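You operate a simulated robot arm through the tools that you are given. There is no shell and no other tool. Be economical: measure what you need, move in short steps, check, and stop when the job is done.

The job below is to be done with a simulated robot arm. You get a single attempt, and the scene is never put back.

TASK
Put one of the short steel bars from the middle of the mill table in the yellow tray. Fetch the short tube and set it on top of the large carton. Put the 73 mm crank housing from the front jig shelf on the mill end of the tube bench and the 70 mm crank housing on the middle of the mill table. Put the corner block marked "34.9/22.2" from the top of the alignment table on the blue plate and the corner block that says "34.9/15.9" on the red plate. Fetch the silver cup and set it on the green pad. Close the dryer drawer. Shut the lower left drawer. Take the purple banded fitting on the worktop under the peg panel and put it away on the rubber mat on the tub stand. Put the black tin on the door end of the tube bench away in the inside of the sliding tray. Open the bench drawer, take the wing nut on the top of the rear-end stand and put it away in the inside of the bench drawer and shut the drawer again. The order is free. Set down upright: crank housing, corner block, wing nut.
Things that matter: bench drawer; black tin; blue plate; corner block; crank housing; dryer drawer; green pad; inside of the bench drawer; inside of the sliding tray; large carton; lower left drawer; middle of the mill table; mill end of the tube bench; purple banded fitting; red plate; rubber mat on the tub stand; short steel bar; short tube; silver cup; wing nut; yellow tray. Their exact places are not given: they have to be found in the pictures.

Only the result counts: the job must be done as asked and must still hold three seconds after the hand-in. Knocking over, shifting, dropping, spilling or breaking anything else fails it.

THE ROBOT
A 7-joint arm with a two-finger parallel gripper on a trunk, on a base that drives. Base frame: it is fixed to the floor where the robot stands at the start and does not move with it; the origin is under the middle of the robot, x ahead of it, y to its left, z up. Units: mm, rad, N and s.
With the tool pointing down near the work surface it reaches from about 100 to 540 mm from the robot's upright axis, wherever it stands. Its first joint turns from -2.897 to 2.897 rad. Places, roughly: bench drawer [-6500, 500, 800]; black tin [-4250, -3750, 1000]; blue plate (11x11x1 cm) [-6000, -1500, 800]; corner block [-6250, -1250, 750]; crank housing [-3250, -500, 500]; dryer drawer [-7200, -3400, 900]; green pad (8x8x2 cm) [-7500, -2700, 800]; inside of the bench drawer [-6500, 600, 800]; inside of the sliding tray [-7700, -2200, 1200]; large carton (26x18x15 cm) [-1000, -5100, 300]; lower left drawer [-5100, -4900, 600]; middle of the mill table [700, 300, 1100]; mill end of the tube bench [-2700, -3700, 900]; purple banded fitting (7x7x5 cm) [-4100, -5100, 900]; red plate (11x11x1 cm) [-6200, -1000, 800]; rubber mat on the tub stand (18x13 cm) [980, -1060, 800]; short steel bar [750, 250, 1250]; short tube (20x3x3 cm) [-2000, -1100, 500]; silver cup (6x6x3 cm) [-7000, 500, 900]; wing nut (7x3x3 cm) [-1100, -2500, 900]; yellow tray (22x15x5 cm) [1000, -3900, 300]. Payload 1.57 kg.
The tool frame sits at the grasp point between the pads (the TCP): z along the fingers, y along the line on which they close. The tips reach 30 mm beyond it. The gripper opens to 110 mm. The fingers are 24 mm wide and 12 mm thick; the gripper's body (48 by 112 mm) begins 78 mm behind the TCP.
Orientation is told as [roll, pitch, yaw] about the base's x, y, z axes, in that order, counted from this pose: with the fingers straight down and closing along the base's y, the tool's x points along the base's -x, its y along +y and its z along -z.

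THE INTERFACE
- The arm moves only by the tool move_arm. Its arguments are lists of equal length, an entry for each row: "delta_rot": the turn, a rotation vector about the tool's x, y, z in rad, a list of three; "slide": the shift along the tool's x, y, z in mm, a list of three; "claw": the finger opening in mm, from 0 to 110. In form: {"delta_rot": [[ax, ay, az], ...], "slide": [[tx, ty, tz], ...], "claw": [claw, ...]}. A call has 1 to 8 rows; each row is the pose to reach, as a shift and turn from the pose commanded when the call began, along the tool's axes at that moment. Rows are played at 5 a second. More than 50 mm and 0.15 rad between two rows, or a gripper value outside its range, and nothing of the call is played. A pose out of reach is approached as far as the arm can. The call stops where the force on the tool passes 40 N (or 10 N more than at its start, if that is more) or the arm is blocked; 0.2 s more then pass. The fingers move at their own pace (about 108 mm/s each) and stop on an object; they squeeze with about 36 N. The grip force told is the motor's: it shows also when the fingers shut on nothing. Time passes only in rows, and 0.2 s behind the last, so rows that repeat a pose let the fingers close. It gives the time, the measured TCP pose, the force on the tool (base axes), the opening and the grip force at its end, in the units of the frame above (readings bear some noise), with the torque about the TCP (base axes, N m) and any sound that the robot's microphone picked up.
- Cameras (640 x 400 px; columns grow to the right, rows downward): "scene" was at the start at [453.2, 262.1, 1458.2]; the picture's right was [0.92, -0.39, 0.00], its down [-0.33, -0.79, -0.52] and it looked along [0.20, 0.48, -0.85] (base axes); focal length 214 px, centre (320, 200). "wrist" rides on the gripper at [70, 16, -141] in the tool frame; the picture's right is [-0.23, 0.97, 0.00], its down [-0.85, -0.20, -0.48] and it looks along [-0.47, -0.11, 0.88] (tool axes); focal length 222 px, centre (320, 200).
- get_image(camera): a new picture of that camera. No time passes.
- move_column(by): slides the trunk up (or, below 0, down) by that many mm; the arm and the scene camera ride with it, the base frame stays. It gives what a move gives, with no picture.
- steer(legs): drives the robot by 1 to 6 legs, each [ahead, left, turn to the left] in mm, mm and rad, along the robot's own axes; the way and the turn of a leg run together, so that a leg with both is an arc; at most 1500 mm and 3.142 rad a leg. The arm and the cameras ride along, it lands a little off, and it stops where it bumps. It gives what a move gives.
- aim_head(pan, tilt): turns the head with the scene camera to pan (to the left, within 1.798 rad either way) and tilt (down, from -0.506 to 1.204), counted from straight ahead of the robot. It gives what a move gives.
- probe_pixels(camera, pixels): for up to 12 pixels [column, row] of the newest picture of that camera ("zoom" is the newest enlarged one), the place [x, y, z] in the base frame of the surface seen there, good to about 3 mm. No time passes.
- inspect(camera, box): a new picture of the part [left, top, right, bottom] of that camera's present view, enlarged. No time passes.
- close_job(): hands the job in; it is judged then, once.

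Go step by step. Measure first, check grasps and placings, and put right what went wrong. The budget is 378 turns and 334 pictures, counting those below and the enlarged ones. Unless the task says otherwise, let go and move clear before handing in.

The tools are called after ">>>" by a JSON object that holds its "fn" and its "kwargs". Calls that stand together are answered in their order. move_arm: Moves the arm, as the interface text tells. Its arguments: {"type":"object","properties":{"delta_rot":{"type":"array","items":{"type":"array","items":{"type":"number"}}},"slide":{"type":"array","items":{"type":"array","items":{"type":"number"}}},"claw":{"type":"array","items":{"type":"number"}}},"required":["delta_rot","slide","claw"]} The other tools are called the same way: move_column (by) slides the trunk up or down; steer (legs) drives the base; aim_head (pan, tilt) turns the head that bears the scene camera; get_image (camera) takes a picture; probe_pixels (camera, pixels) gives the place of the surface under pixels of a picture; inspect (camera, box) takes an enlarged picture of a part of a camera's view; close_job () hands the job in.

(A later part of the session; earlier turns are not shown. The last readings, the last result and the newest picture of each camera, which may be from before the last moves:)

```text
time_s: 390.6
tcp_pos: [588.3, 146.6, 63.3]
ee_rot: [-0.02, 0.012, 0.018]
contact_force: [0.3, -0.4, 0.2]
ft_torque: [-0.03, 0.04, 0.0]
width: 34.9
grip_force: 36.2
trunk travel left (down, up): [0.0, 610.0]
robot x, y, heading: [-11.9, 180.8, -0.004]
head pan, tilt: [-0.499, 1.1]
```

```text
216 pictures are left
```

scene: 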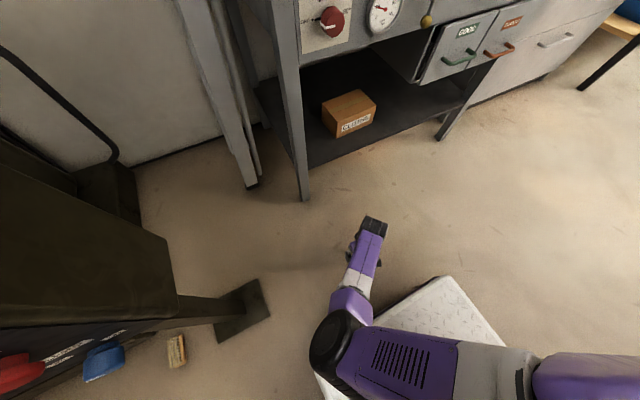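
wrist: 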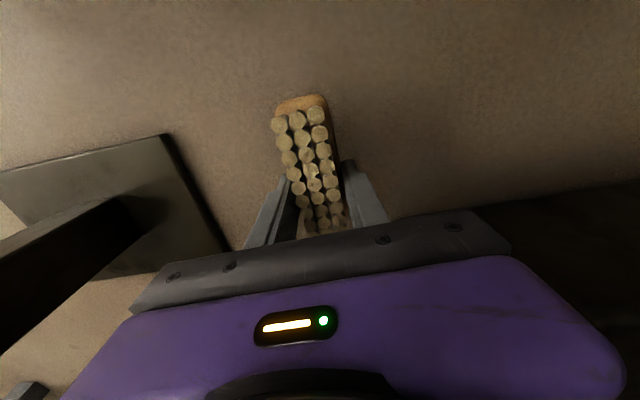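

Brush held (35 mm). I pull in, go back south past the console, then raise high in open space.

>>> {"fn": "move_arm", "kwargs": {"delta_rot": [[0, 0, 0], [0, 0, 0], [0, 0, 0]], "slide": [[32, 0, -15], [64, 0, -30], [94, 0, -50]], "claw": [0, 0, 0]}}

>>> {"fn": "steer", "kwargs": {"legs": [[0, -780, 0], [-250, 0, 0]]}}

>>> {"fn": "move_column", "kwargs": {"by": 400}}

>>> {"fn": "move_column", "kwargs": {"by": 200}}

>>> {"fn": "move_arm", "kwargs": {"delta_rot": [[0, 0, 0], [0, 0, 0], [0, 0, 0], [0, 0, 0], [0, 0, 0], [0, 0, 0], [0, 0, 0], [0, 0, 0]], "slide": [[-8, 0, -48], [-16, 0, -96], [-24, 0, -144], [-32, 0, -192], [-40, 0, -240], [-48, 0, -288], [-56, 0, -336], [-64, 0, -384]], "claw": [0, 0, 0, 0, 0, 0, 0, 0]}}

```text
time_s: 391.4
tcp_pos: [500.2, 150.5, 118.2]
ee_rot: [-0.018, 0.012, 0.018]
contact_force: [-1.1, -0.3, -1.9]
ft_torque: [0.05, 0.01, 0.03]
width: 35.0
grip_force: 35.5
out of reach, approached as far as the arm can: row 3
trunk travel left (down, up): [0.0, 610.0]
robot x, y, heading: [-11.0, 182.3, -0.003]
head pan, tilt: [-0.499, 1.1]
```

```text
time_s: 397.1
tcp_pos: [251.9, -638.6, 118.0]
ee_rot: [-0.02, 0.012, 0.031]
contact_force: [-0.5, 0.1, -0.2]
ft_torque: [-0.01, 0.02, 0.0]
width: 35.2
grip_force: 35.9
trunk travel left (down, up): [0.0, 610.0]
robot x, y, heading: [-260.0, -614.0, 0.013]
head pan, tilt: [-0.499, 1.1]
```

```text
time_s: 401.0
tcp_pos: [253.7, -639.6, 518.7]
ee_rot: [-0.019, 0.012, 0.033]
contact_force: [0.2, 0.3, -1.0]
ft_torque: [0.03, -0.01, -0.02]
width: 35.3
grip_force: 35.6
trunk travel left (down, up): [-400.0, 210.0]
robot x, y, heading: [-257.4, -612.1, 0.016]
head pan, tilt: [-0.499, 1.1]
```

```text
time_s: 403.1
tcp_pos: [253.4, -639.5, 717.8]
ee_rot: [-0.019, 0.013, 0.031]
contact_force: [-0.4, 0.2, -1.1]
ft_torque: [0.01, -0.01, 0.01]
width: 35.1
grip_force: 35.7
trunk travel left (down, up): [-600.0, 10.0]
robot x, y, heading: [-262.0, -616.5, 0.017]
head pan, tilt: [-0.499, 1.1]
```

```text
time_s: 404.9
tcp_pos: [323.2, -624.5, 1103.5]
ee_rot: [-0.019, 0.012, 0.032]
contact_force: [-0.6, -0.2, 0.0]
ft_torque: [0.02, -0.02, 0.02]
width: 35.2
grip_force: 36.2
trunk travel left (down, up): [-600.0, 10.0]
robot x, y, heading: [-257.9, -616.5, 0.014]
head pan, tilt: [-0.499, 1.1]
```

Now raise further and pitch the tool outward in two calls.

>>> {"fn": "move_arm", "kwargs": {"delta_rot": [[0, -0.143, 0], [0, -0.286, 0], [0, -0.429, 0], [0, -0.572, 0], [0, -0.715, 0], [0, -0.858, 0], [0, -1.0, 0], [0, -1.143, 0]], "slide": [[-20, 0, -25], [-40, 0, -50], [-60, 0, -75], [-80, 0, -100], [-100, 0, -125], [-120, 0, -150], [-130, 0, -175], [-140, 0, -200]], "claw": [0, 0, 0, 0, 0, 0, 0, 0]}}

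>>> {"fn": "move_arm", "kwargs": {"delta_rot": [[0, -0.143, 0], [0, -0.286, 0], [0, -0.425, 0]], "slide": [[0, 0, 0], [0, 0, 0], [0, 0, 0]], "claw": [0, 0, 0]}}

>>> {"fn": "get_image", "kwargs": {"camera": "wrist"}}

>>> {"fn": "aim_head", "kwargs": {"pan": -0.2, "tilt": 0.8}}

>>> {"fn": "get_image", "kwargs": {"camera": "scene"}}

```text
time_s: 406.7
tcp_pos: [551.3, -622.8, 1291.8]
ee_rot: [-0.045, -1.132, 0.071]
contact_force: [0.0, -0.1, -1.0]
ft_torque: [0.01, 0.02, -0.03]
width: 35.1
grip_force: 35.8
out of reach, approached as far as the arm can: row 1, 2, 3, 4, 5, 6, 7, 8
trunk travel left (down, up): [-600.0, 10.0]
robot x, y, heading: [-259.5, -616.2, 0.009]
head pan, tilt: [-0.499, 1.1]
```

```text
time_s: 407.5
tcp_pos: [548.3, -625.6, 1294.5]
ee_rot: [-0.958, -1.549, 0.991]
contact_force: [0.2, 0.0, -1.2]
ft_torque: [-0.01, 0.0, 0.01]
width: 35.0
grip_force: 35.8
out of reach, approached as far as the arm can: row 1, 2
trunk travel left (down, up): [-600.0, 10.0]
robot x, y, heading: [-263.1, -614.0, 0.012]
head pan, tilt: [-0.499, 1.1]
```

```text
215 pictures are left
```

wrist: 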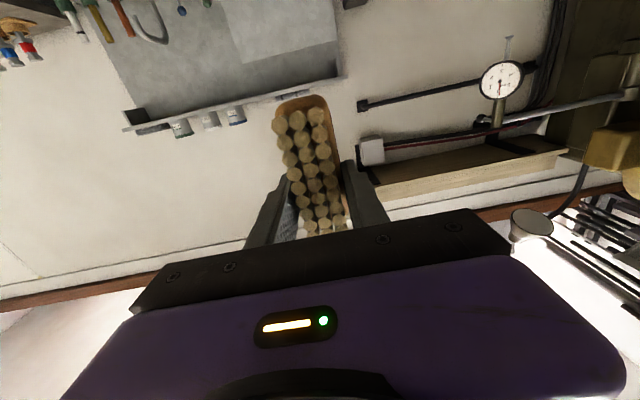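

```text
time_s: 408.3
tcp_pos: [548.0, -625.9, 1294.0]
ee_rot: [-0.9, -1.546, 0.932]
contact_force: [0.2, -0.3, -1.8]
ft_torque: [-0.01, 0.04, -0.03]
width: 35.2
grip_force: 36.2
trunk travel left (down, up): [-600.0, 10.0]
robot x, y, heading: [-258.0, -617.4, 0.012]
head pan, tilt: [-0.201, 0.799]
```

```text
214 pictures are left
```

scene: 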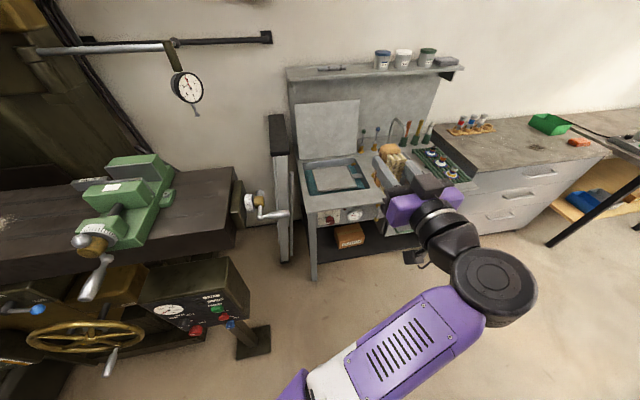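

The tool is horizontal, brush standing in the grip. I pull in by 105 mm and raise 40 before driving to the mill.

>>> {"fn": "move_arm", "kwargs": {"delta_rot": [[0, 0, 0], [0, 0, 0], [0, 0, 0], [0, 0, 0]], "slide": [[-10, 0, -27], [-20, 0, -54], [-30, 0, -80], [-40, 0, -106]], "claw": [0, 0, 0, 0]}}

>>> {"fn": "get_image", "kwargs": {"camera": "scene"}}

```text
time_s: 409.3
tcp_pos: [538.0, -640.7, 1287.0]
ee_rot: [-0.93, -1.545, 0.962]
contact_force: [0.0, 0.1, -1.1]
ft_torque: [-0.01, 0.06, 0.01]
width: 35.3
grip_force: 36.4
out of reach, approached as far as the arm can: row 1, 2, 3, 4
trunk travel left (down, up): [-600.0, 10.0]
robot x, y, heading: [-259.7, -616.5, 0.011]
head pan, tilt: [-0.201, 0.799]
```

```text
213 pictures are left
```

scene: 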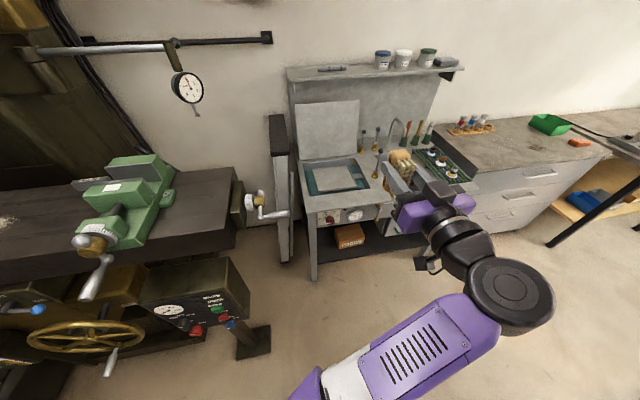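

The horizontal tool needs ~800 mm reach, so the robot must stand back; I check where the parts table behind begins.

>>> {"fn": "aim_head", "kwargs": {"pan": 1.75, "tilt": 0.8}}

>>> {"fn": "get_image", "kwargs": {"camera": "scene"}}

>>> {"fn": "probe_pixels", "kwargs": {"camera": "scene", "pixels": [[320, 200], [200, 150], [250, 250], [400, 200], [150, 200], [100, 150], [300, 150]]}}

```text
time_s: 411.2
tcp_pos: [538.8, -641.5, 1286.7]
ee_rot: [-0.927, -1.548, 0.962]
contact_force: [1.4, 0.0, -0.6]
ft_torque: [0.01, 0.0, -0.03]
width: 35.0
grip_force: 36.3
trunk travel left (down, up): [-600.0, 10.0]
robot x, y, heading: [-260.8, -616.3, 0.017]
head pan, tilt: [1.751, 0.799]
```

```text
212 pictures are left
```

scene: 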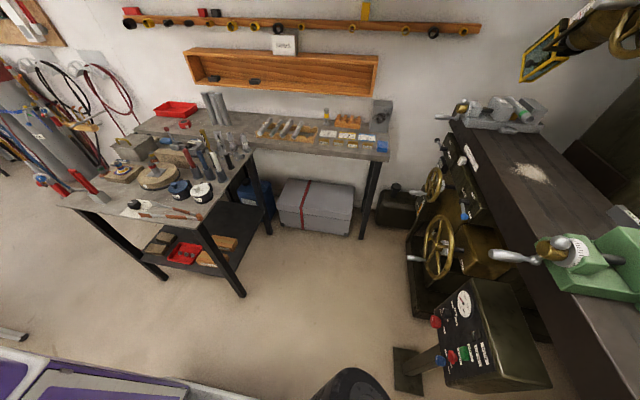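

```text
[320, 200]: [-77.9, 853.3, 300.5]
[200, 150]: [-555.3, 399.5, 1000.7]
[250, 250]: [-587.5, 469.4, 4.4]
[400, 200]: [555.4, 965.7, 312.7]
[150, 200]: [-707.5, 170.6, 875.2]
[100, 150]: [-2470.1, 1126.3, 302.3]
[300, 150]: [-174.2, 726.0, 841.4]
```

>>> {"fn": "probe_pixels", "kwargs": {"camera": "scene", "pixels": [[243, 292], [166, 277], [268, 232], [200, 228], [250, 152], [70, 200], [362, 235], [300, 225], [400, 360], [215, 245]]}}

```text
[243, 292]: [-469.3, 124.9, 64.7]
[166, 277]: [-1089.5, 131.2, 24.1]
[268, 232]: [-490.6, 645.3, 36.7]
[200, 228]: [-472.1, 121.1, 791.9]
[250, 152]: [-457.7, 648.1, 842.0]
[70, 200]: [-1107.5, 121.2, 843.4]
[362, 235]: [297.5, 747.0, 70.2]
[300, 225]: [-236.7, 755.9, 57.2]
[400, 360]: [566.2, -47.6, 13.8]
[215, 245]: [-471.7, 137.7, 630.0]
```

Parts table starts at y 121 (x<−458). I'll approach along heading 0.3 from the south-west, staying clear of it and of the vise.

>>> {"fn": "steer", "kwargs": {"legs": [[-190, 0, 0], [0, 390, 0], [0, 0, 0.285], [230, 0, 0]]}}

>>> {"fn": "aim_head", "kwargs": {"pan": -0.1, "tilt": 0.8}}

>>> {"fn": "get_image", "kwargs": {"camera": "scene"}}

>>> {"fn": "get_image", "kwargs": {"camera": "wrist"}}

```text
time_s: 417.1
tcp_pos: [549.7, 30.4, 1287.7]
ee_rot: [-0.93, -1.546, 1.24]
contact_force: [-0.7, 0.7, -0.6]
ft_torque: [0.01, 0.02, -0.02]
width: 35.1
grip_force: 36.1
trunk travel left (down, up): [-600.0, 10.0]
robot x, y, heading: [-227.0, -162.1, 0.291]
head pan, tilt: [1.751, 0.799]
```

```text
time_s: 418.9
tcp_pos: [551.1, 29.6, 1287.3]
ee_rot: [-0.925, -1.547, 1.233]
contact_force: [0.2, -0.3, -1.1]
ft_torque: [0.0, 0.04, -0.01]
width: 35.0
grip_force: 36.2
trunk travel left (down, up): [-600.0, 10.0]
robot x, y, heading: [-225.5, -163.0, 0.282]
head pan, tilt: [-0.099, 0.799]
```

```text
211 pictures are left
```

scene: 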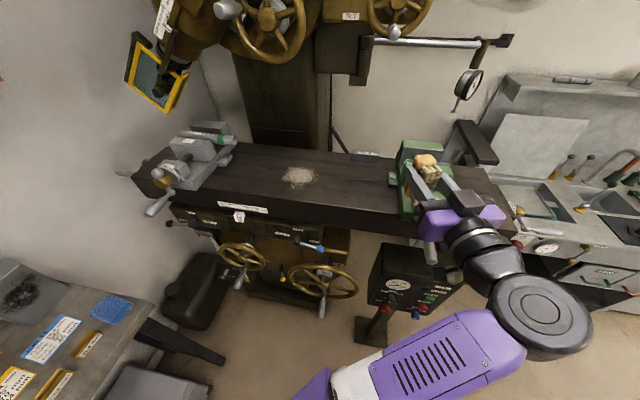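

```text
210 pictures are left
```

wrist: 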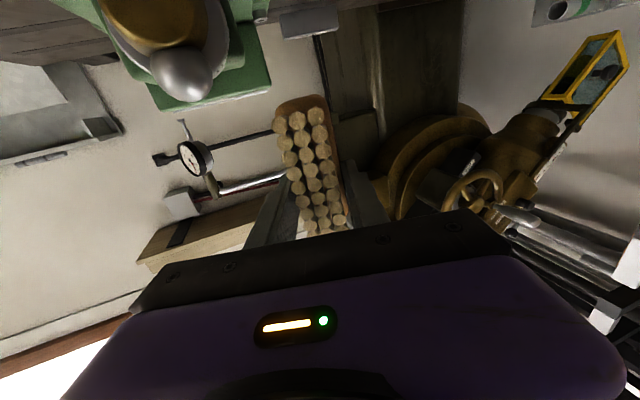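

The wrist would come too near the vise handle here. The cabinet top by the tub (z≈850) is a roomier place for turning the brush over; I go there.

>>> {"fn": "steer", "kwargs": {"legs": [[-300, 0, 0], [0, 0, -0.285], [0, -1450, 0], [300, 0, 0]]}}

>>> {"fn": "aim_head", "kwargs": {"pan": 0.0, "tilt": 0.8}}

>>> {"fn": "get_image", "kwargs": {"camera": "scene"}}

```text
time_s: 430.4
tcp_pos: [584.0, -1737.1, 1288.0]
ee_rot: [-0.929, -1.546, 0.963]
contact_force: [0.0, -0.2, 0.2]
ft_torque: [0.02, 0.01, 0.0]
width: 35.0
grip_force: 35.6
trunk travel left (down, up): [-600.0, 10.0]
robot x, y, heading: [-211.3, -1711.8, 0.007]
head pan, tilt: [-0.099, 0.799]
```

```text
time_s: 431.1
tcp_pos: [585.2, -1736.1, 1286.4]
ee_rot: [-0.926, -1.547, 0.956]
contact_force: [0.1, -0.6, 0.0]
ft_torque: [0.02, 0.04, -0.01]
width: 35.0
grip_force: 35.3
trunk travel left (down, up): [-600.0, 10.0]
robot x, y, heading: [-215.2, -1709.5, 0.01]
head pan, tilt: [0.0, 0.799]
```

```text
209 pictures are left
```

scene: 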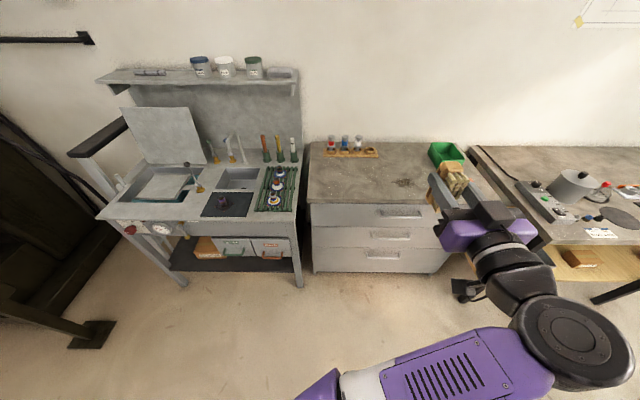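

>>> {"fn": "probe_pixels", "kwargs": {"camera": "scene", "pixels": [[315, 203], [315, 225], [430, 205], [430, 225], [370, 180], [350, 155], [370, 206], [405, 183], [400, 238], [400, 213], [453, 175], [440, 165]]}}

>>> {"fn": "inspect", "kwargs": {"camera": "scene", "box": [300, 130, 520, 270]}}

```text
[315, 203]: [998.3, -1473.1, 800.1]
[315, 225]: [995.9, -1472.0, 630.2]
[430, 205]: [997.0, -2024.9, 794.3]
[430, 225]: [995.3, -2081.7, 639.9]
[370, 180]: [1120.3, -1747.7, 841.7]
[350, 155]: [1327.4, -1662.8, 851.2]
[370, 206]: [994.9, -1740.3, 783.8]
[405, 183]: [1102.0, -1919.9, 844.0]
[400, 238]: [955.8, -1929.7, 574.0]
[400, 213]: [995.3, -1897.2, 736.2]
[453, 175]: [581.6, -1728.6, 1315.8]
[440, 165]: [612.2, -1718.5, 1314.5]
```

```text
2.86 times, centred on (410, 200) of scene
```

zoom: 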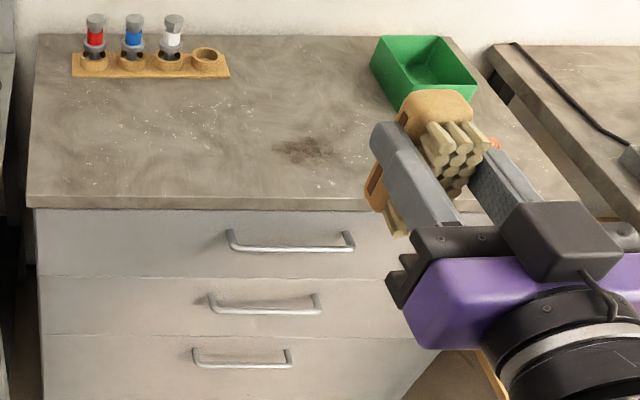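

Cabinet top: edge x≈985, z 843, free in front-middle. I lower to z≈940 and advance so the brush stands over x≈1040.

>>> {"fn": "move_column", "kwargs": {"by": -345}}

>>> {"fn": "steer", "kwargs": {"legs": [[430, 20, 0]]}}

>>> {"fn": "get_image", "kwargs": {"camera": "scene"}}

>>> {"fn": "get_image", "kwargs": {"camera": "wrist"}}

```text
time_s: 434.4
tcp_pos: [584.8, -1736.6, 941.9]
ee_rot: [-0.926, -1.545, 0.957]
contact_force: [-0.1, -0.4, -0.7]
ft_torque: [-0.02, 0.03, 0.01]
width: 34.8
grip_force: 35.5
trunk travel left (down, up): [-255.0, 355.0]
robot x, y, heading: [-213.1, -1709.9, 0.012]
head pan, tilt: [0.0, 0.799]
```

```text
time_s: 437.0
tcp_pos: [995.5, -1717.5, 941.6]
ee_rot: [-0.924, -1.547, 0.95]
contact_force: [0.5, -0.3, -2.0]
ft_torque: [0.01, -0.01, 0.01]
width: 35.1
grip_force: 35.9
trunk travel left (down, up): [-255.0, 355.0]
robot x, y, heading: [195.0, -1683.6, 0.004]
head pan, tilt: [0.0, 0.799]
```

```text
207 pictures are left
```

scene: 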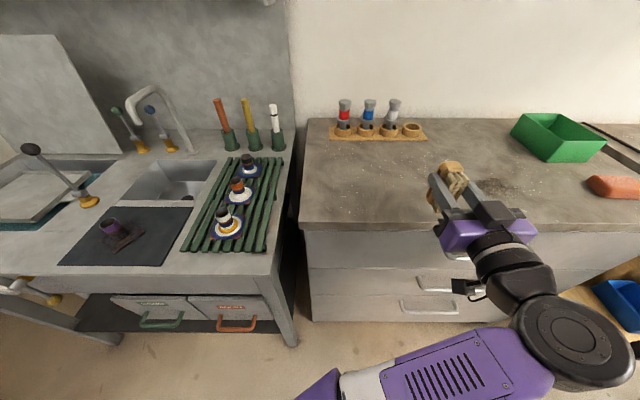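

```text
206 pictures are left
```

wrist: 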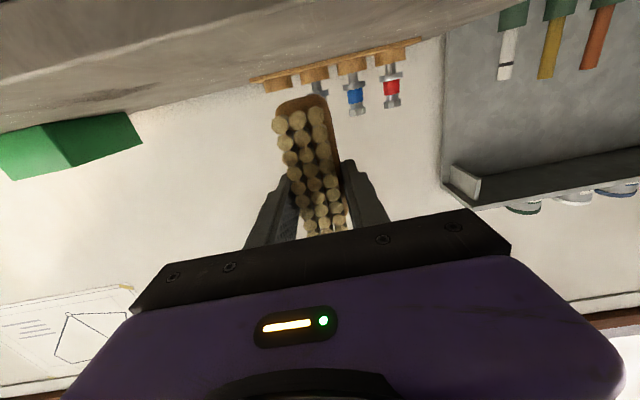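

Good. Forward 40 more and lower towards the top.

>>> {"fn": "steer", "kwargs": {"legs": [[42, 0, 0]]}}

>>> {"fn": "move_column", "kwargs": {"by": -28}}

>>> {"fn": "inspect", "kwargs": {"camera": "scene", "box": [370, 110, 580, 260]}}

>>> {"fn": "probe_pixels", "kwargs": {"camera": "zoom", "pixels": [[200, 150], [210, 200], [190, 230], [250, 150], [150, 250]]}}

```text
time_s: 437.9
tcp_pos: [1038.7, -1717.8, 943.2]
ee_rot: [-0.924, -1.546, 0.949]
contact_force: [0.4, -0.1, 0.1]
ft_torque: [-0.02, 0.01, 0.02]
width: 35.3
grip_force: 35.7
trunk travel left (down, up): [-255.0, 355.0]
robot x, y, heading: [237.0, -1683.7, 0.009]
head pan, tilt: [0.0, 0.799]
```

```text
time_s: 438.6
tcp_pos: [1038.5, -1716.3, 914.6]
ee_rot: [-0.925, -1.545, 0.953]
contact_force: [0.1, -0.3, -1.3]
ft_torque: [0.01, -0.01, -0.01]
width: 35.0
grip_force: 36.0
trunk travel left (down, up): [-227.0, 383.0]
robot x, y, heading: [242.5, -1685.1, 0.008]
head pan, tilt: [0.0, 0.799]
```

```text
2.67 times, centred on (475, 185) of scene
```

zoom: 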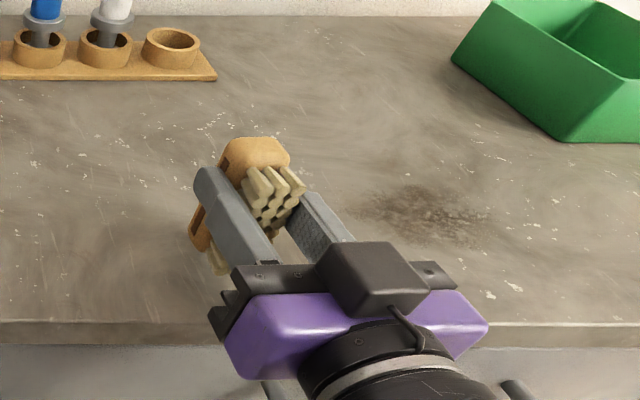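

```text
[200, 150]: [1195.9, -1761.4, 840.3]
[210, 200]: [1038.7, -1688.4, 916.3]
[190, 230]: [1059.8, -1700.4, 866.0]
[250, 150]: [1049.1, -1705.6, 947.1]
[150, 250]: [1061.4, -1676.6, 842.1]
```

Brush bottom ≈854, top 842. Lower 10 until touching, then release gently.

>>> {"fn": "move_column", "kwargs": {"by": -11}}

>>> {"fn": "move_column", "kwargs": {"by": -2}}

```text
time_s: 439.2
tcp_pos: [1037.2, -1717.0, 903.4]
ee_rot: [-0.922, -1.546, 0.949]
contact_force: [-0.2, -0.6, -1.8]
ft_torque: [0.02, 0.0, 0.03]
width: 34.9
grip_force: 36.0
trunk travel left (down, up): [-216.0, 394.0]
robot x, y, heading: [237.3, -1686.6, 0.009]
head pan, tilt: [0.0, 0.799]
```

```text
time_s: 439.7
tcp_pos: [1037.9, -1716.2, 902.1]
ee_rot: [-1.029, -1.546, 1.052]
contact_force: [1.1, -0.4, 8.1]
ft_torque: [0.09, -0.19, -0.05]
width: 35.1
grip_force: 35.6
trunk travel left (down, up): [-214.0, 396.0]
robot x, y, heading: [240.1, -1682.8, 0.009]
head pan, tilt: [0.0, 0.799]
```

Contact at 8 N. I open slowly and back the robot out.

>>> {"fn": "move_arm", "kwargs": {"delta_rot": [[0, 0, 0], [0, 0, 0], [0, 0, 0], [0, 0, 0]], "slide": [[0, 0, 0], [0, 0, 0], [0, 0, 0], [0, 0, 0]], "claw": [32, 38, 50, 70]}}

>>> {"fn": "get_image", "kwargs": {"camera": "wrist"}}

>>> {"fn": "steer", "kwargs": {"legs": [[-160, 0, 0]]}}

>>> {"fn": "get_image", "kwargs": {"camera": "scene"}}

```text
time_s: 440.7
tcp_pos: [1037.4, -1716.5, 901.4]
ee_rot: [-0.923, -1.545, 0.95]
contact_force: [-0.6, 0.3, 0.0]
ft_torque: [-0.02, 0.02, -0.01]
width: 70.1
grip_force: 0.0
trunk travel left (down, up): [-214.0, 396.0]
robot x, y, heading: [239.0, -1689.3, 0.011]
head pan, tilt: [0.0, 0.799]
```

```text
204 pictures are left
```

wrist: 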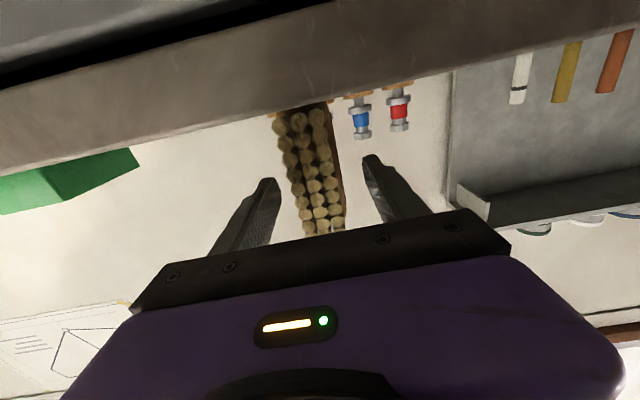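

```text
time_s: 442.1
tcp_pos: [877.6, -1721.5, 902.2]
ee_rot: [-0.928, -1.546, 0.951]
contact_force: [-0.5, -0.1, -0.2]
ft_torque: [-0.02, 0.01, 0.0]
width: 69.7
grip_force: 0.0
trunk travel left (down, up): [-214.0, 396.0]
robot x, y, heading: [77.3, -1682.0, 0.007]
head pan, tilt: [0.0, 0.799]
```

```text
203 pictures are left
```

scene: 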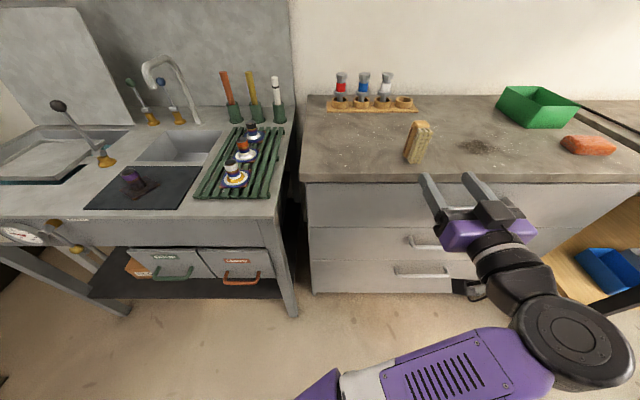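

The brush stands on its end at (415,143). Now I level the tool and regrasp its upper end from above.

>>> {"fn": "move_arm", "kwargs": {"delta_rot": [[0, 0.14, 0], [0, 0.28, 0], [0, 0.42, 0], [0, 0.56, 0], [0, 0.7, 0], [0, 0.84, 0], [0, 0.98, 0], [0, 1.12, 0]], "slide": [[-9, 0, -20], [-18, 0, -40], [-27, 0, -60], [-36, 0, -80], [-45, 0, -100], [-54, 0, -120], [-63, 0, -140], [-70, 0, -160]], "claw": [70, 70, 70, 70, 70, 70, 70, 70]}}

>>> {"fn": "move_arm", "kwargs": {"delta_rot": [[0, 0.14, 0], [0, 0.28, 0], [0, 0.426, 0]], "slide": [[0, 0, -20], [0, 0, -40], [10, 0, -60]], "claw": [70, 70, 70]}}

>>> {"fn": "get_image", "kwargs": {"camera": "wrist"}}

>>> {"fn": "get_image", "kwargs": {"camera": "scene"}}

```text
time_s: 443.9
tcp_pos: [719.9, -1739.6, 966.7]
ee_rot: [-0.05, -0.404, 0.011]
contact_force: [-0.4, 0.0, 0.2]
ft_torque: [-0.02, 0.01, 0.0]
width: 70.0
grip_force: 0.1
out of reach, approached as far as the arm can: row 1, 2, 3, 4, 5, 6, 7, 8
trunk travel left (down, up): [-214.0, 396.0]
robot x, y, heading: [81.2, -1687.6, 0.0]
head pan, tilt: [0.0, 0.799]
```

```text
time_s: 444.7
tcp_pos: [687.4, -1739.4, 994.0]
ee_rot: [-0.134, 0.063, -0.017]
contact_force: [0.5, 0.2, -0.6]
ft_torque: [0.01, -0.01, -0.01]
width: 69.8
grip_force: 0.0
trunk travel left (down, up): [-214.0, 396.0]
robot x, y, heading: [83.4, -1685.0, 0.003]
head pan, tilt: [0.0, 0.799]
stopped in row 3: the arm was blocked; the commanded pose is now the measured one
```

```text
202 pictures are left
```

wrist: 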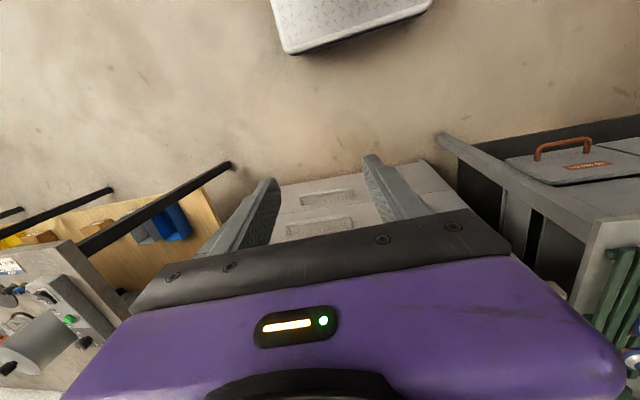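

```text
201 pictures are left
```

scene: 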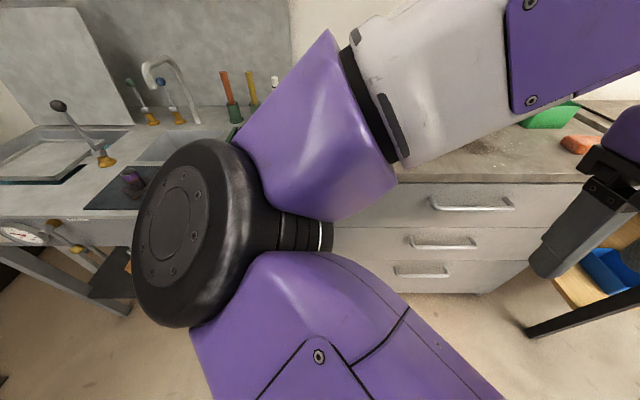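

The arm came near my own head with the elbow up-left. I settle it: level, a bit lower and further out.

>>> {"fn": "move_arm", "kwargs": {"delta_rot": [[-0.03, -0.016, 0], [-0.067, -0.03, 0], [-0.1, -0.047, 0], [-0.134, -0.063, 0]], "slide": [[-10, 0, 15], [-20, 0, 30], [-25, 0, 45], [-30, 0, 60]], "claw": [70, 70, 70, 70]}}

>>> {"fn": "get_image", "kwargs": {"camera": "scene"}}

```text
time_s: 445.7
tcp_pos: [715.4, -1748.3, 933.1]
ee_rot: [0.002, -0.002, -0.01]
contact_force: [-0.1, 0.7, -0.9]
ft_torque: [-0.05, 0.02, 0.0]
width: 70.0
grip_force: 0.2
trunk travel left (down, up): [-214.0, 396.0]
robot x, y, heading: [81.8, -1685.5, 0.0]
head pan, tilt: [0.0, 0.799]
```

```text
200 pictures are left
```

scene: 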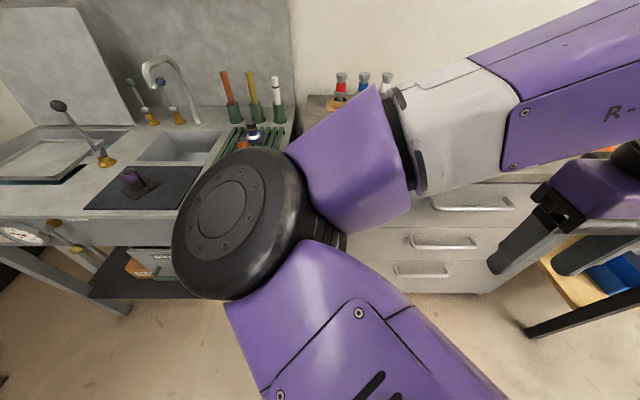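

Level now. I raise 60, drive so that the TCP is above the standing brush and check with the wrist camera.

>>> {"fn": "move_column", "kwargs": {"by": 60}}

>>> {"fn": "steer", "kwargs": {"legs": [[320, 28, 0]]}}

>>> {"fn": "get_image", "kwargs": {"camera": "wrist"}}

>>> {"fn": "probe_pixels", "kwargs": {"camera": "wrist", "pixels": [[320, 200], [320, 180], [320, 160], [300, 190], [340, 190]]}}

```text
time_s: 446.7
tcp_pos: [715.2, -1748.8, 993.6]
ee_rot: [0.002, -0.001, -0.009]
contact_force: [0.8, -0.4, 0.7]
ft_torque: [-0.01, 0.0, 0.01]
width: 70.1
grip_force: 0.0
trunk travel left (down, up): [-274.0, 336.0]
robot x, y, heading: [80.2, -1685.8, 0.003]
head pan, tilt: [0.0, 0.799]
```

```text
time_s: 448.9
tcp_pos: [1042.3, -1720.8, 992.2]
ee_rot: [0.003, -0.001, -0.012]
contact_force: [-0.4, -0.2, 0.0]
ft_torque: [0.01, 0.01, -0.01]
width: 69.9
grip_force: 0.1
trunk travel left (down, up): [-274.0, 336.0]
robot x, y, heading: [403.6, -1660.6, 0.001]
head pan, tilt: [0.0, 0.799]
```

```text
199 pictures are left
```

wrist: 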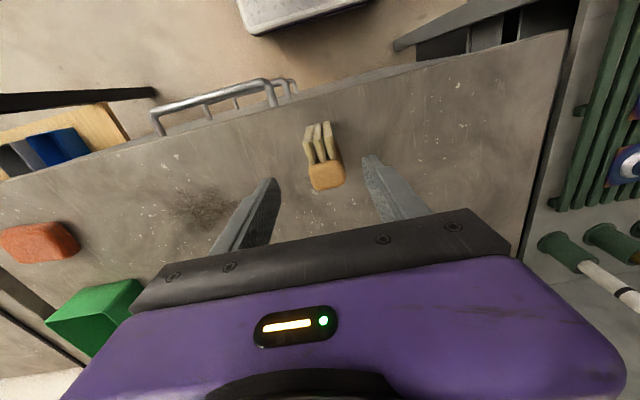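

```text
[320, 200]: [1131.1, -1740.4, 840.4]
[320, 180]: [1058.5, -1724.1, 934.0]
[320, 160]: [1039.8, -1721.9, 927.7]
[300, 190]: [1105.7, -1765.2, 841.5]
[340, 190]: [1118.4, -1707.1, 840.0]
```

Brush end at wrist (326,175), centre ≈(1055,−1719). Forward 13, lower 54, close.

>>> {"fn": "steer", "kwargs": {"legs": [[13, 2, 0]]}}

>>> {"fn": "move_column", "kwargs": {"by": -55}}

>>> {"fn": "get_image", "kwargs": {"camera": "wrist"}}

```text
time_s: 449.7
tcp_pos: [1054.3, -1717.6, 993.8]
ee_rot: [0.002, -0.002, -0.014]
contact_force: [0.5, 0.0, -0.1]
ft_torque: [-0.01, -0.01, 0.04]
width: 70.1
grip_force: 0.1
trunk travel left (down, up): [-274.0, 336.0]
robot x, y, heading: [415.0, -1656.9, -0.002]
head pan, tilt: [0.0, 0.799]
```

```text
time_s: 450.6
tcp_pos: [1055.0, -1718.0, 938.1]
ee_rot: [0.001, -0.001, -0.012]
contact_force: [-0.7, -0.7, -0.2]
ft_torque: [-0.01, -0.03, 0.02]
width: 70.0
grip_force: 0.0
trunk travel left (down, up): [-219.0, 391.0]
robot x, y, heading: [419.6, -1655.3, 0.001]
head pan, tilt: [0.0, 0.799]
```

```text
198 pictures are left
```

wrist: 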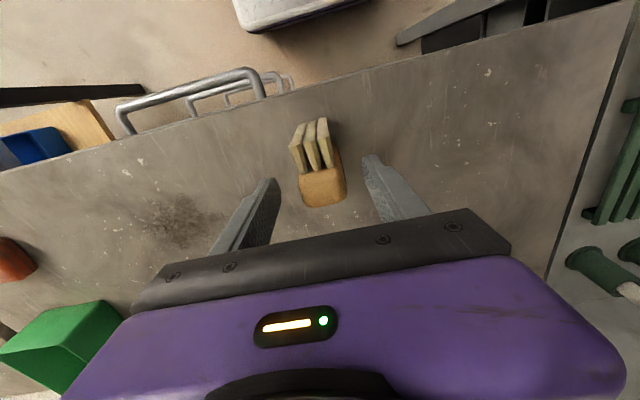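

>>> {"fn": "move_column", "kwargs": {"by": -6}}

>>> {"fn": "move_arm", "kwargs": {"delta_rot": [[0, 0, 0], [0, 0, 0], [0, 0, 0], [0, 0, 0]], "slide": [[0, 0, 0], [0, 0, 0], [0, 0, 0], [0, 0, 0]], "claw": [50, 20, 0, 0]}}

>>> {"fn": "move_column", "kwargs": {"by": 200}}

>>> {"fn": "steer", "kwargs": {"legs": [[-350, 0, 0]]}}

>>> {"fn": "move_arm", "kwargs": {"delta_rot": [[0, -0.14, 0], [0, -0.28, 0], [0, -0.42, 0], [0, -0.56, 0], [0, -0.7, 0], [0, -0.84, 0], [0, -0.98, 0], [0, -1.12, 0]], "slide": [[-20, 0, 0], [-40, 0, 0], [-60, 0, 0], [-80, 0, 0], [-100, 0, 0], [-120, 0, 0], [-140, 0, 0], [-160, 0, 0]], "claw": [0, 0, 0, 0, 0, 0, 0, 0]}}

>>> {"fn": "move_arm", "kwargs": {"delta_rot": [[0, -0.14, 0], [0, -0.28, 0], [0, -0.42, 0]], "slide": [[0, 0, 0], [0, 0, 0], [0, 0, 0]], "claw": [0, 0, 0]}}

>>> {"fn": "get_image", "kwargs": {"camera": "scene"}}

>>> {"fn": "get_image", "kwargs": {"camera": "wrist"}}

```text
time_s: 451.2
tcp_pos: [1054.8, -1718.5, 932.2]
ee_rot: [0.001, -0.003, -0.013]
contact_force: [0.7, 0.6, -0.6]
ft_torque: [0.01, -0.04, 0.01]
width: 69.9
grip_force: 0.0
trunk travel left (down, up): [-213.0, 397.0]
robot x, y, heading: [420.7, -1651.3, 0.001]
head pan, tilt: [0.0, 0.799]
```

```text
time_s: 452.2
tcp_pos: [1054.4, -1718.8, 932.0]
ee_rot: [0.003, -0.001, -0.011]
contact_force: [0.1, -0.8, 3.5]
ft_torque: [-0.2, -0.03, 0.03]
width: 35.4
grip_force: 35.9
trunk travel left (down, up): [-213.0, 397.0]
robot x, y, heading: [419.9, -1656.2, -0.0]
head pan, tilt: [0.0, 0.799]
```

```text
time_s: 454.3
tcp_pos: [1055.3, -1718.6, 1132.2]
ee_rot: [0.002, -0.001, -0.012]
contact_force: [0.4, 0.1, -0.7]
ft_torque: [0.0, 0.01, 0.01]
width: 35.4
grip_force: 35.9
trunk travel left (down, up): [-413.0, 197.0]
robot x, y, heading: [419.9, -1656.5, -0.001]
head pan, tilt: [0.0, 0.799]
```

```text
time_s: 456.6
tcp_pos: [708.5, -1712.1, 1132.2]
ee_rot: [0.003, -0.001, 0.003]
contact_force: [0.8, 0.4, -1.2]
ft_torque: [-0.01, 0.0, 0.0]
width: 35.2
grip_force: 35.9
trunk travel left (down, up): [-413.0, 197.0]
robot x, y, heading: [70.5, -1662.8, 0.017]
head pan, tilt: [0.0, 0.799]
```

```text
time_s: 458.4
tcp_pos: [877.0, -1711.6, 1131.5]
ee_rot: [0.006, -1.122, 0.0]
contact_force: [0.2, -1.1, -1.0]
ft_torque: [0.02, 0.04, 0.0]
width: 35.0
grip_force: 35.3
out of reach, approached as far as the arm can: row 6, 7, 8
trunk travel left (down, up): [-413.0, 197.0]
robot x, y, heading: [76.7, -1656.7, 0.019]
head pan, tilt: [0.0, 0.799]
```

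```text
time_s: 459.2
tcp_pos: [881.5, -1713.0, 1130.8]
ee_rot: [0.061, -1.542, -0.057]
contact_force: [-0.1, -0.6, -0.6]
ft_torque: [-0.03, 0.02, -0.02]
width: 35.2
grip_force: 35.9
out of reach, approached as far as the arm can: row 1, 2, 3
trunk travel left (down, up): [-413.0, 197.0]
robot x, y, heading: [71.7, -1659.1, 0.018]
head pan, tilt: [0.0, 0.799]
```

```text
197 pictures are left
```

scene: 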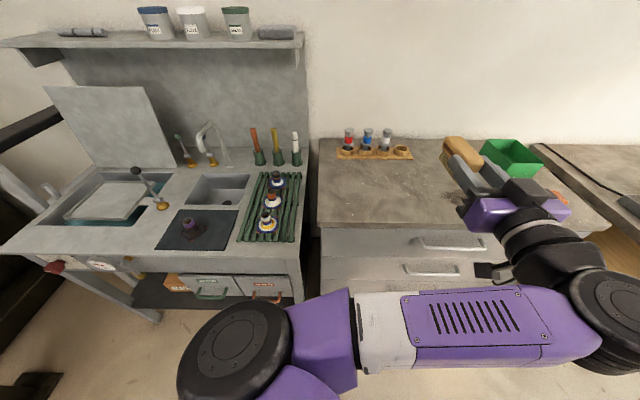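

```text
196 pictures are left
```

wrist: 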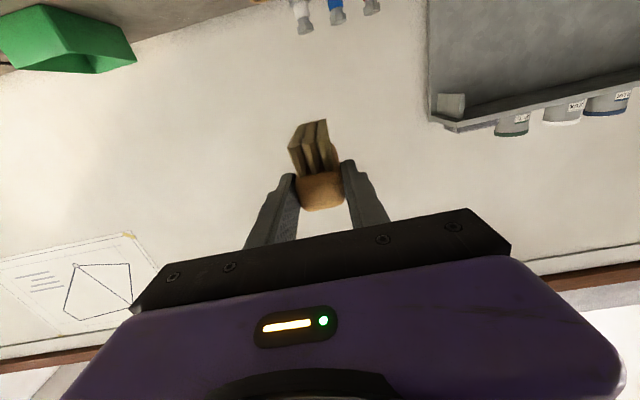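

Bristles now point down. I lower to z≈902, advance over the cabinet top and set the brush down there.

>>> {"fn": "move_column", "kwargs": {"by": -229}}

>>> {"fn": "steer", "kwargs": {"legs": [[135, 0, 0]]}}

>>> {"fn": "move_column", "kwargs": {"by": -12}}

>>> {"fn": "inspect", "kwargs": {"camera": "scene", "box": [380, 100, 600, 260]}}

```text
time_s: 461.6
tcp_pos: [882.8, -1713.2, 902.9]
ee_rot: [0.051, -1.539, -0.046]
contact_force: [0.9, 0.1, 0.1]
ft_torque: [0.0, 0.03, -0.02]
width: 35.1
grip_force: 35.6
trunk travel left (down, up): [-184.0, 426.0]
robot x, y, heading: [72.2, -1660.6, 0.018]
head pan, tilt: [0.0, 0.799]
```

```text
time_s: 462.9
tcp_pos: [1016.0, -1708.6, 901.9]
ee_rot: [0.051, -1.541, -0.045]
contact_force: [-0.4, -0.5, -0.5]
ft_torque: [-0.01, 0.04, -0.02]
width: 35.1
grip_force: 36.6
trunk travel left (down, up): [-184.0, 426.0]
robot x, y, heading: [203.3, -1656.0, 0.017]
head pan, tilt: [0.0, 0.799]
```

```text
time_s: 463.5
tcp_pos: [1014.6, -1709.5, 889.6]
ee_rot: [0.052, -1.542, -0.045]
contact_force: [0.8, -1.1, -0.6]
ft_torque: [0.0, 0.02, 0.01]
width: 35.0
grip_force: 36.3
trunk travel left (down, up): [-172.0, 438.0]
robot x, y, heading: [205.0, -1654.7, 0.016]
head pan, tilt: [0.0, 0.799]
```

```text
2.50 times, centred on (490, 180) of scene
```

zoom: 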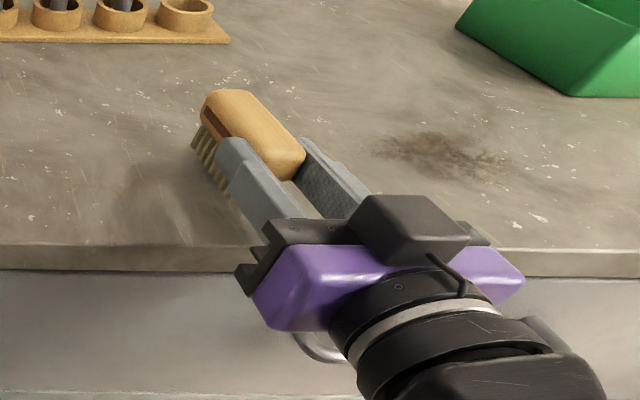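

Nearly down. I lower a few mm until contact.

>>> {"fn": "move_column", "kwargs": {"by": -4}}

>>> {"fn": "move_column", "kwargs": {"by": -3}}

```text
time_s: 464.0
tcp_pos: [1016.1, -1709.2, 886.7]
ee_rot: [0.05, -1.542, -0.045]
contact_force: [0.1, 0.0, -0.8]
ft_torque: [-0.03, 0.06, 0.0]
width: 35.2
grip_force: 36.4
trunk travel left (down, up): [-168.0, 442.0]
robot x, y, heading: [203.8, -1659.0, 0.017]
head pan, tilt: [0.0, 0.799]
```

```text
time_s: 464.6
tcp_pos: [1015.4, -1708.9, 881.8]
ee_rot: [0.053, -1.541, -0.045]
contact_force: [0.4, 0.8, -0.9]
ft_torque: [-0.01, 0.07, 0.02]
width: 34.8
grip_force: 36.3
trunk travel left (down, up): [-165.0, 445.0]
robot x, y, heading: [208.3, -1653.0, 0.018]
head pan, tilt: [0.0, 0.799]
```

>>> {"fn": "move_column", "kwargs": {"by": -3}}

>>> {"fn": "move_column", "kwargs": {"by": -3}}

>>> {"fn": "inspect", "kwargs": {"camera": "scene", "box": [420, 110, 520, 190]}}

```text
time_s: 465.1
tcp_pos: [1015.0, -1709.9, 880.5]
ee_rot: [0.05, -1.541, -0.046]
contact_force: [-0.4, 0.4, -0.7]
ft_torque: [0.01, 0.07, 0.03]
width: 35.0
grip_force: 35.9
trunk travel left (down, up): [-162.0, 448.0]
robot x, y, heading: [206.2, -1659.0, 0.018]
head pan, tilt: [0.0, 0.799]
```

```text
time_s: 465.6
tcp_pos: [1016.3, -1709.2, 877.3]
ee_rot: [0.036, -1.546, -0.029]
contact_force: [0.4, -0.5, 4.7]
ft_torque: [-0.03, -0.59, -0.03]
width: 35.0
grip_force: 35.7
trunk travel left (down, up): [-159.0, 451.0]
robot x, y, heading: [205.8, -1658.5, 0.023]
head pan, tilt: [0.0, 0.799]
```

```text
5.00 times, centred on (470, 150) of scene
```

zoom: 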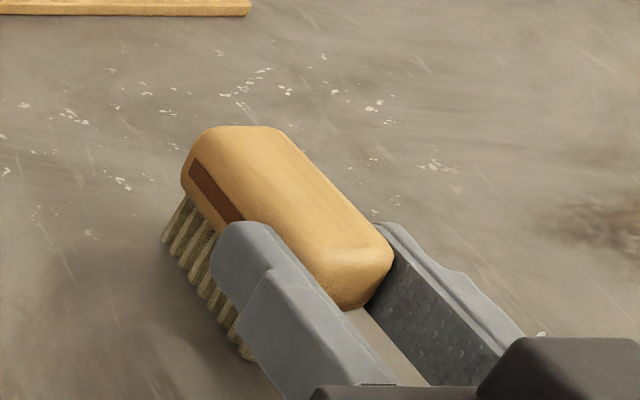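

Contact. Release, back out, and level the tool (a bit higher this time) for the top grasp.

>>> {"fn": "move_arm", "kwargs": {"delta_rot": [[0, 0, 0], [0, 0, 0], [0, 0, 0], [0, 0, 0]], "slide": [[0, 0, 0], [0, 0, 0], [0, 0, 0], [0, 0, 0]], "claw": [32, 38, 50, 70]}}

>>> {"fn": "steer", "kwargs": {"legs": [[-200, 0, 0]]}}

>>> {"fn": "move_arm", "kwargs": {"delta_rot": [[0, 0.14, 0], [0, 0.28, 0], [0, 0.42, 0], [0, 0.56, 0], [0, 0.7, 0], [0, 0.84, 0], [0, 0.98, 0], [0, 1.12, 0]], "slide": [[0, 0, -20], [0, 0, -40], [0, 0, -60], [0, 0, -80], [0, 0, -100], [0, 0, -120], [0, 0, -140], [0, 0, -160]], "claw": [70, 70, 70, 70, 70, 70, 70, 70]}}

>>> {"fn": "move_arm", "kwargs": {"delta_rot": [[0, 0.14, 0], [0, 0.28, 0], [0, 0.42, 0]], "slide": [[0, 0, 0], [0, 0, 0], [0, 0, 0]], "claw": [70, 70, 70]}}

>>> {"fn": "get_image", "kwargs": {"camera": "scene"}}

```text
time_s: 466.6
tcp_pos: [1015.9, -1709.3, 877.2]
ee_rot: [0.051, -1.54, -0.043]
contact_force: [0.5, 0.8, 0.2]
ft_torque: [-0.04, -0.04, 0.03]
width: 70.3
grip_force: 0.1
trunk travel left (down, up): [-159.0, 451.0]
robot x, y, heading: [207.1, -1660.4, 0.017]
head pan, tilt: [0.0, 0.799]
```

```text
time_s: 468.2
tcp_pos: [813.0, -1712.0, 876.4]
ee_rot: [0.052, -1.541, -0.042]
contact_force: [0.8, -0.2, 0.2]
ft_torque: [0.07, 0.02, 0.0]
width: 69.9
grip_force: 0.0
trunk travel left (down, up): [-159.0, 451.0]
robot x, y, heading: [1.7, -1657.8, 0.019]
head pan, tilt: [0.0, 0.799]
```

```text
time_s: 470.0
tcp_pos: [655.3, -1714.1, 886.4]
ee_rot: [0.003, -0.418, 0.01]
contact_force: [0.5, 0.6, -0.9]
ft_torque: [0.01, 0.04, 0.0]
width: 70.3
grip_force: 0.2
out of reach, approached as far as the arm can: row 1, 2, 3, 4, 5, 6, 7, 8
trunk travel left (down, up): [-159.0, 451.0]
robot x, y, heading: [3.5, -1660.1, 0.02]
head pan, tilt: [0.0, 0.799]
```

```text
time_s: 470.8
tcp_pos: [655.5, -1713.1, 884.6]
ee_rot: [0.001, 0.001, 0.011]
contact_force: [0.0, 0.4, 0.0]
ft_torque: [-0.01, 0.0, 0.01]
width: 69.9
grip_force: 0.1
trunk travel left (down, up): [-159.0, 451.0]
robot x, y, heading: [5.0, -1660.6, 0.02]
head pan, tilt: [0.0, 0.799]
```

```text
193 pictures are left
```

scene: 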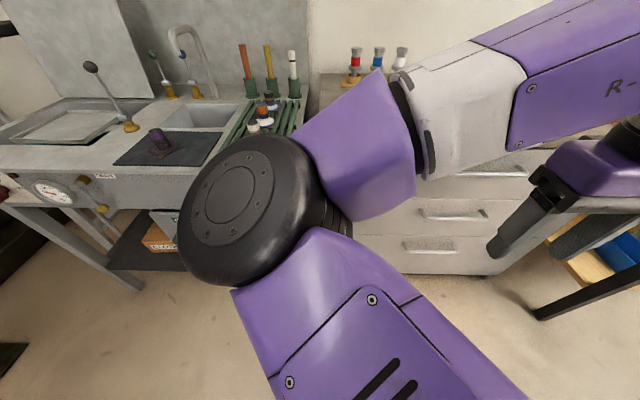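

Raise, drive over the brush (centre ≈(1065,−1709)) and check.

>>> {"fn": "move_column", "kwargs": {"by": 90}}

>>> {"fn": "steer", "kwargs": {"legs": [[405, -2, -0.01]]}}

>>> {"fn": "get_image", "kwargs": {"camera": "wrist"}}

>>> {"fn": "probe_pixels", "kwargs": {"camera": "wrist", "pixels": [[320, 130], [320, 150], [320, 170], [300, 150], [340, 150], [320, 110]]}}

```text
time_s: 472.1
tcp_pos: [656.0, -1713.2, 974.0]
ee_rot: [0.002, -0.001, 0.01]
contact_force: [-0.4, -0.8, 0.1]
ft_torque: [-0.03, 0.02, 0.01]
width: 69.9
grip_force: 0.2
trunk travel left (down, up): [-249.0, 361.0]
robot x, y, heading: [1.5, -1661.1, 0.019]
head pan, tilt: [0.0, 0.799]
```

```text
time_s: 474.6
tcp_pos: [1062.1, -1710.8, 975.2]
ee_rot: [0.0, -0.001, 0.005]
contact_force: [-0.2, -0.1, -0.1]
ft_torque: [-0.01, -0.01, 0.02]
width: 69.8
grip_force: 0.0
trunk travel left (down, up): [-249.0, 361.0]
robot x, y, heading: [408.8, -1653.7, 0.015]
head pan, tilt: [0.0, 0.799]
```

```text
192 pictures are left
```

wrist: 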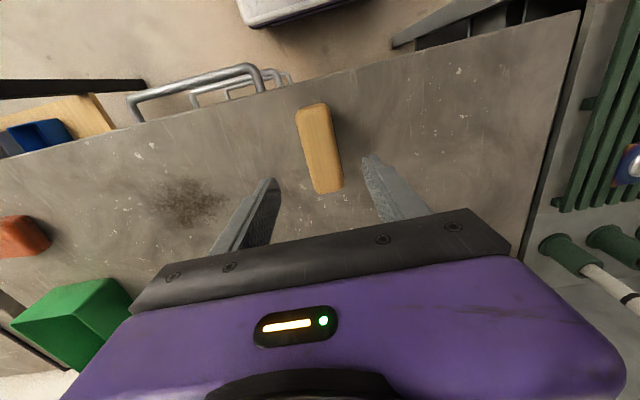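

```text
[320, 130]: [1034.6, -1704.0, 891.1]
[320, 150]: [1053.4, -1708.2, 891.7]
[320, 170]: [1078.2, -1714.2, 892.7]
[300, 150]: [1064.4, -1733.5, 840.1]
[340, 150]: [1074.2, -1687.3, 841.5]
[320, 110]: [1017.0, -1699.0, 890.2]
```

The brush stands bristles-down. I lower 80 and grip it across its width.

>>> {"fn": "move_column", "kwargs": {"by": -81}}

>>> {"fn": "move_arm", "kwargs": {"delta_rot": [[0, 0, 0], [0, 0, 0], [0, 0, 0], [0, 0, 0]], "slide": [[0, 0, 0], [0, 0, 0], [0, 0, 0], [0, 0, 0]], "claw": [50, 20, 0, 0]}}

>>> {"fn": "move_column", "kwargs": {"by": 330}}

>>> {"fn": "get_image", "kwargs": {"camera": "wrist"}}

```text
time_s: 475.8
tcp_pos: [1061.8, -1710.3, 894.6]
ee_rot: [0.002, 0.0, 0.005]
contact_force: [0.1, -0.8, 0.2]
ft_torque: [-0.02, 0.0, -0.01]
width: 70.1
grip_force: 0.1
trunk travel left (down, up): [-168.0, 442.0]
robot x, y, heading: [411.2, -1654.1, 0.012]
head pan, tilt: [0.0, 0.799]
```

```text
time_s: 476.8
tcp_pos: [1061.6, -1711.9, 894.0]
ee_rot: [0.003, -0.002, 0.006]
contact_force: [-0.9, 0.2, 2.1]
ft_torque: [0.0, 0.0, -0.02]
width: 35.4
grip_force: 35.8
trunk travel left (down, up): [-168.0, 442.0]
robot x, y, heading: [409.8, -1655.2, 0.017]
head pan, tilt: [0.0, 0.799]
```

```text
time_s: 480.0
tcp_pos: [1061.8, -1711.5, 1223.5]
ee_rot: [0.001, -0.002, 0.005]
contact_force: [0.1, 0.2, -1.5]
ft_torque: [-0.02, 0.02, 0.01]
width: 35.1
grip_force: 35.8
trunk travel left (down, up): [-498.0, 112.0]
robot x, y, heading: [406.4, -1652.9, 0.018]
head pan, tilt: [0.0, 0.799]
```

```text
191 pictures are left
```

wrist: 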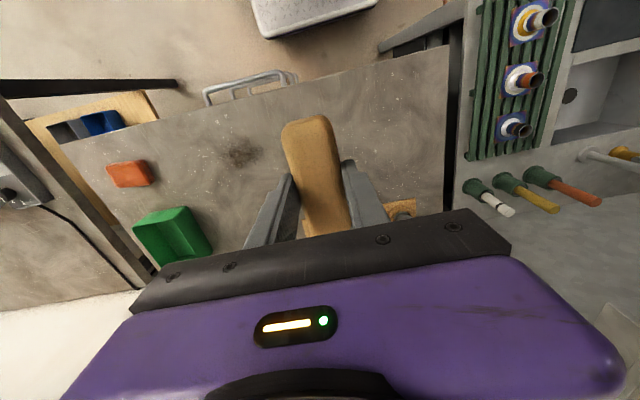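

Held well. I raise, drive back towards the mill and look at the head's lever before going under it.

>>> {"fn": "move_column", "kwargs": {"by": 105}}

>>> {"fn": "steer", "kwargs": {"legs": [[-460, 0, -0.017], [0, 1300, 0], [0, 150, 0]]}}

>>> {"fn": "aim_head", "kwargs": {"pan": 0.3, "tilt": 0.2}}

>>> {"fn": "get_image", "kwargs": {"camera": "scene"}}

```text
time_s: 481.4
tcp_pos: [1061.4, -1710.9, 1329.3]
ee_rot: [0.002, -0.002, 0.005]
contact_force: [-0.8, 0.6, -0.3]
ft_torque: [0.01, -0.04, -0.02]
width: 34.8
grip_force: 35.6
trunk travel left (down, up): [-603.0, 7.0]
robot x, y, heading: [406.8, -1654.6, 0.017]
head pan, tilt: [0.0, 0.799]
```

```text
time_s: 491.2
tcp_pos: [574.2, -274.9, 1329.5]
ee_rot: [0.001, -0.002, 0.007]
contact_force: [0.4, -1.0, -0.7]
ft_torque: [0.02, 0.0, 0.01]
width: 35.0
grip_force: 36.2
trunk travel left (down, up): [-603.0, 7.0]
robot x, y, heading: [-83.2, -219.7, 0.019]
head pan, tilt: [0.0, 0.799]
```

```text
time_s: 492.2
tcp_pos: [574.5, -274.1, 1328.9]
ee_rot: [0.003, -0.003, 0.008]
contact_force: [0.4, 0.7, -0.2]
ft_torque: [-0.01, 0.0, -0.01]
width: 35.2
grip_force: 36.0
trunk travel left (down, up): [-603.0, 7.0]
robot x, y, heading: [-78.8, -218.1, 0.015]
head pan, tilt: [0.3, 0.201]
```

```text
190 pictures are left
```

scene: 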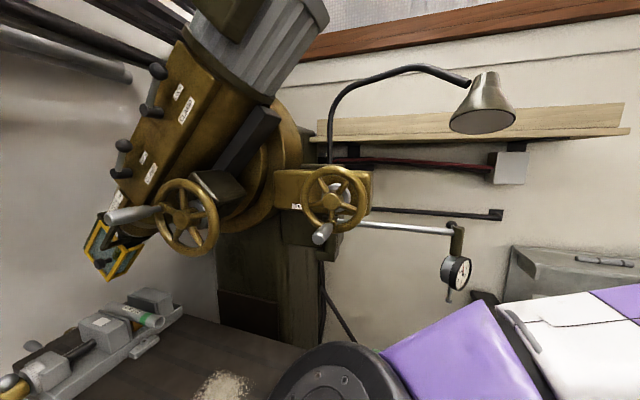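

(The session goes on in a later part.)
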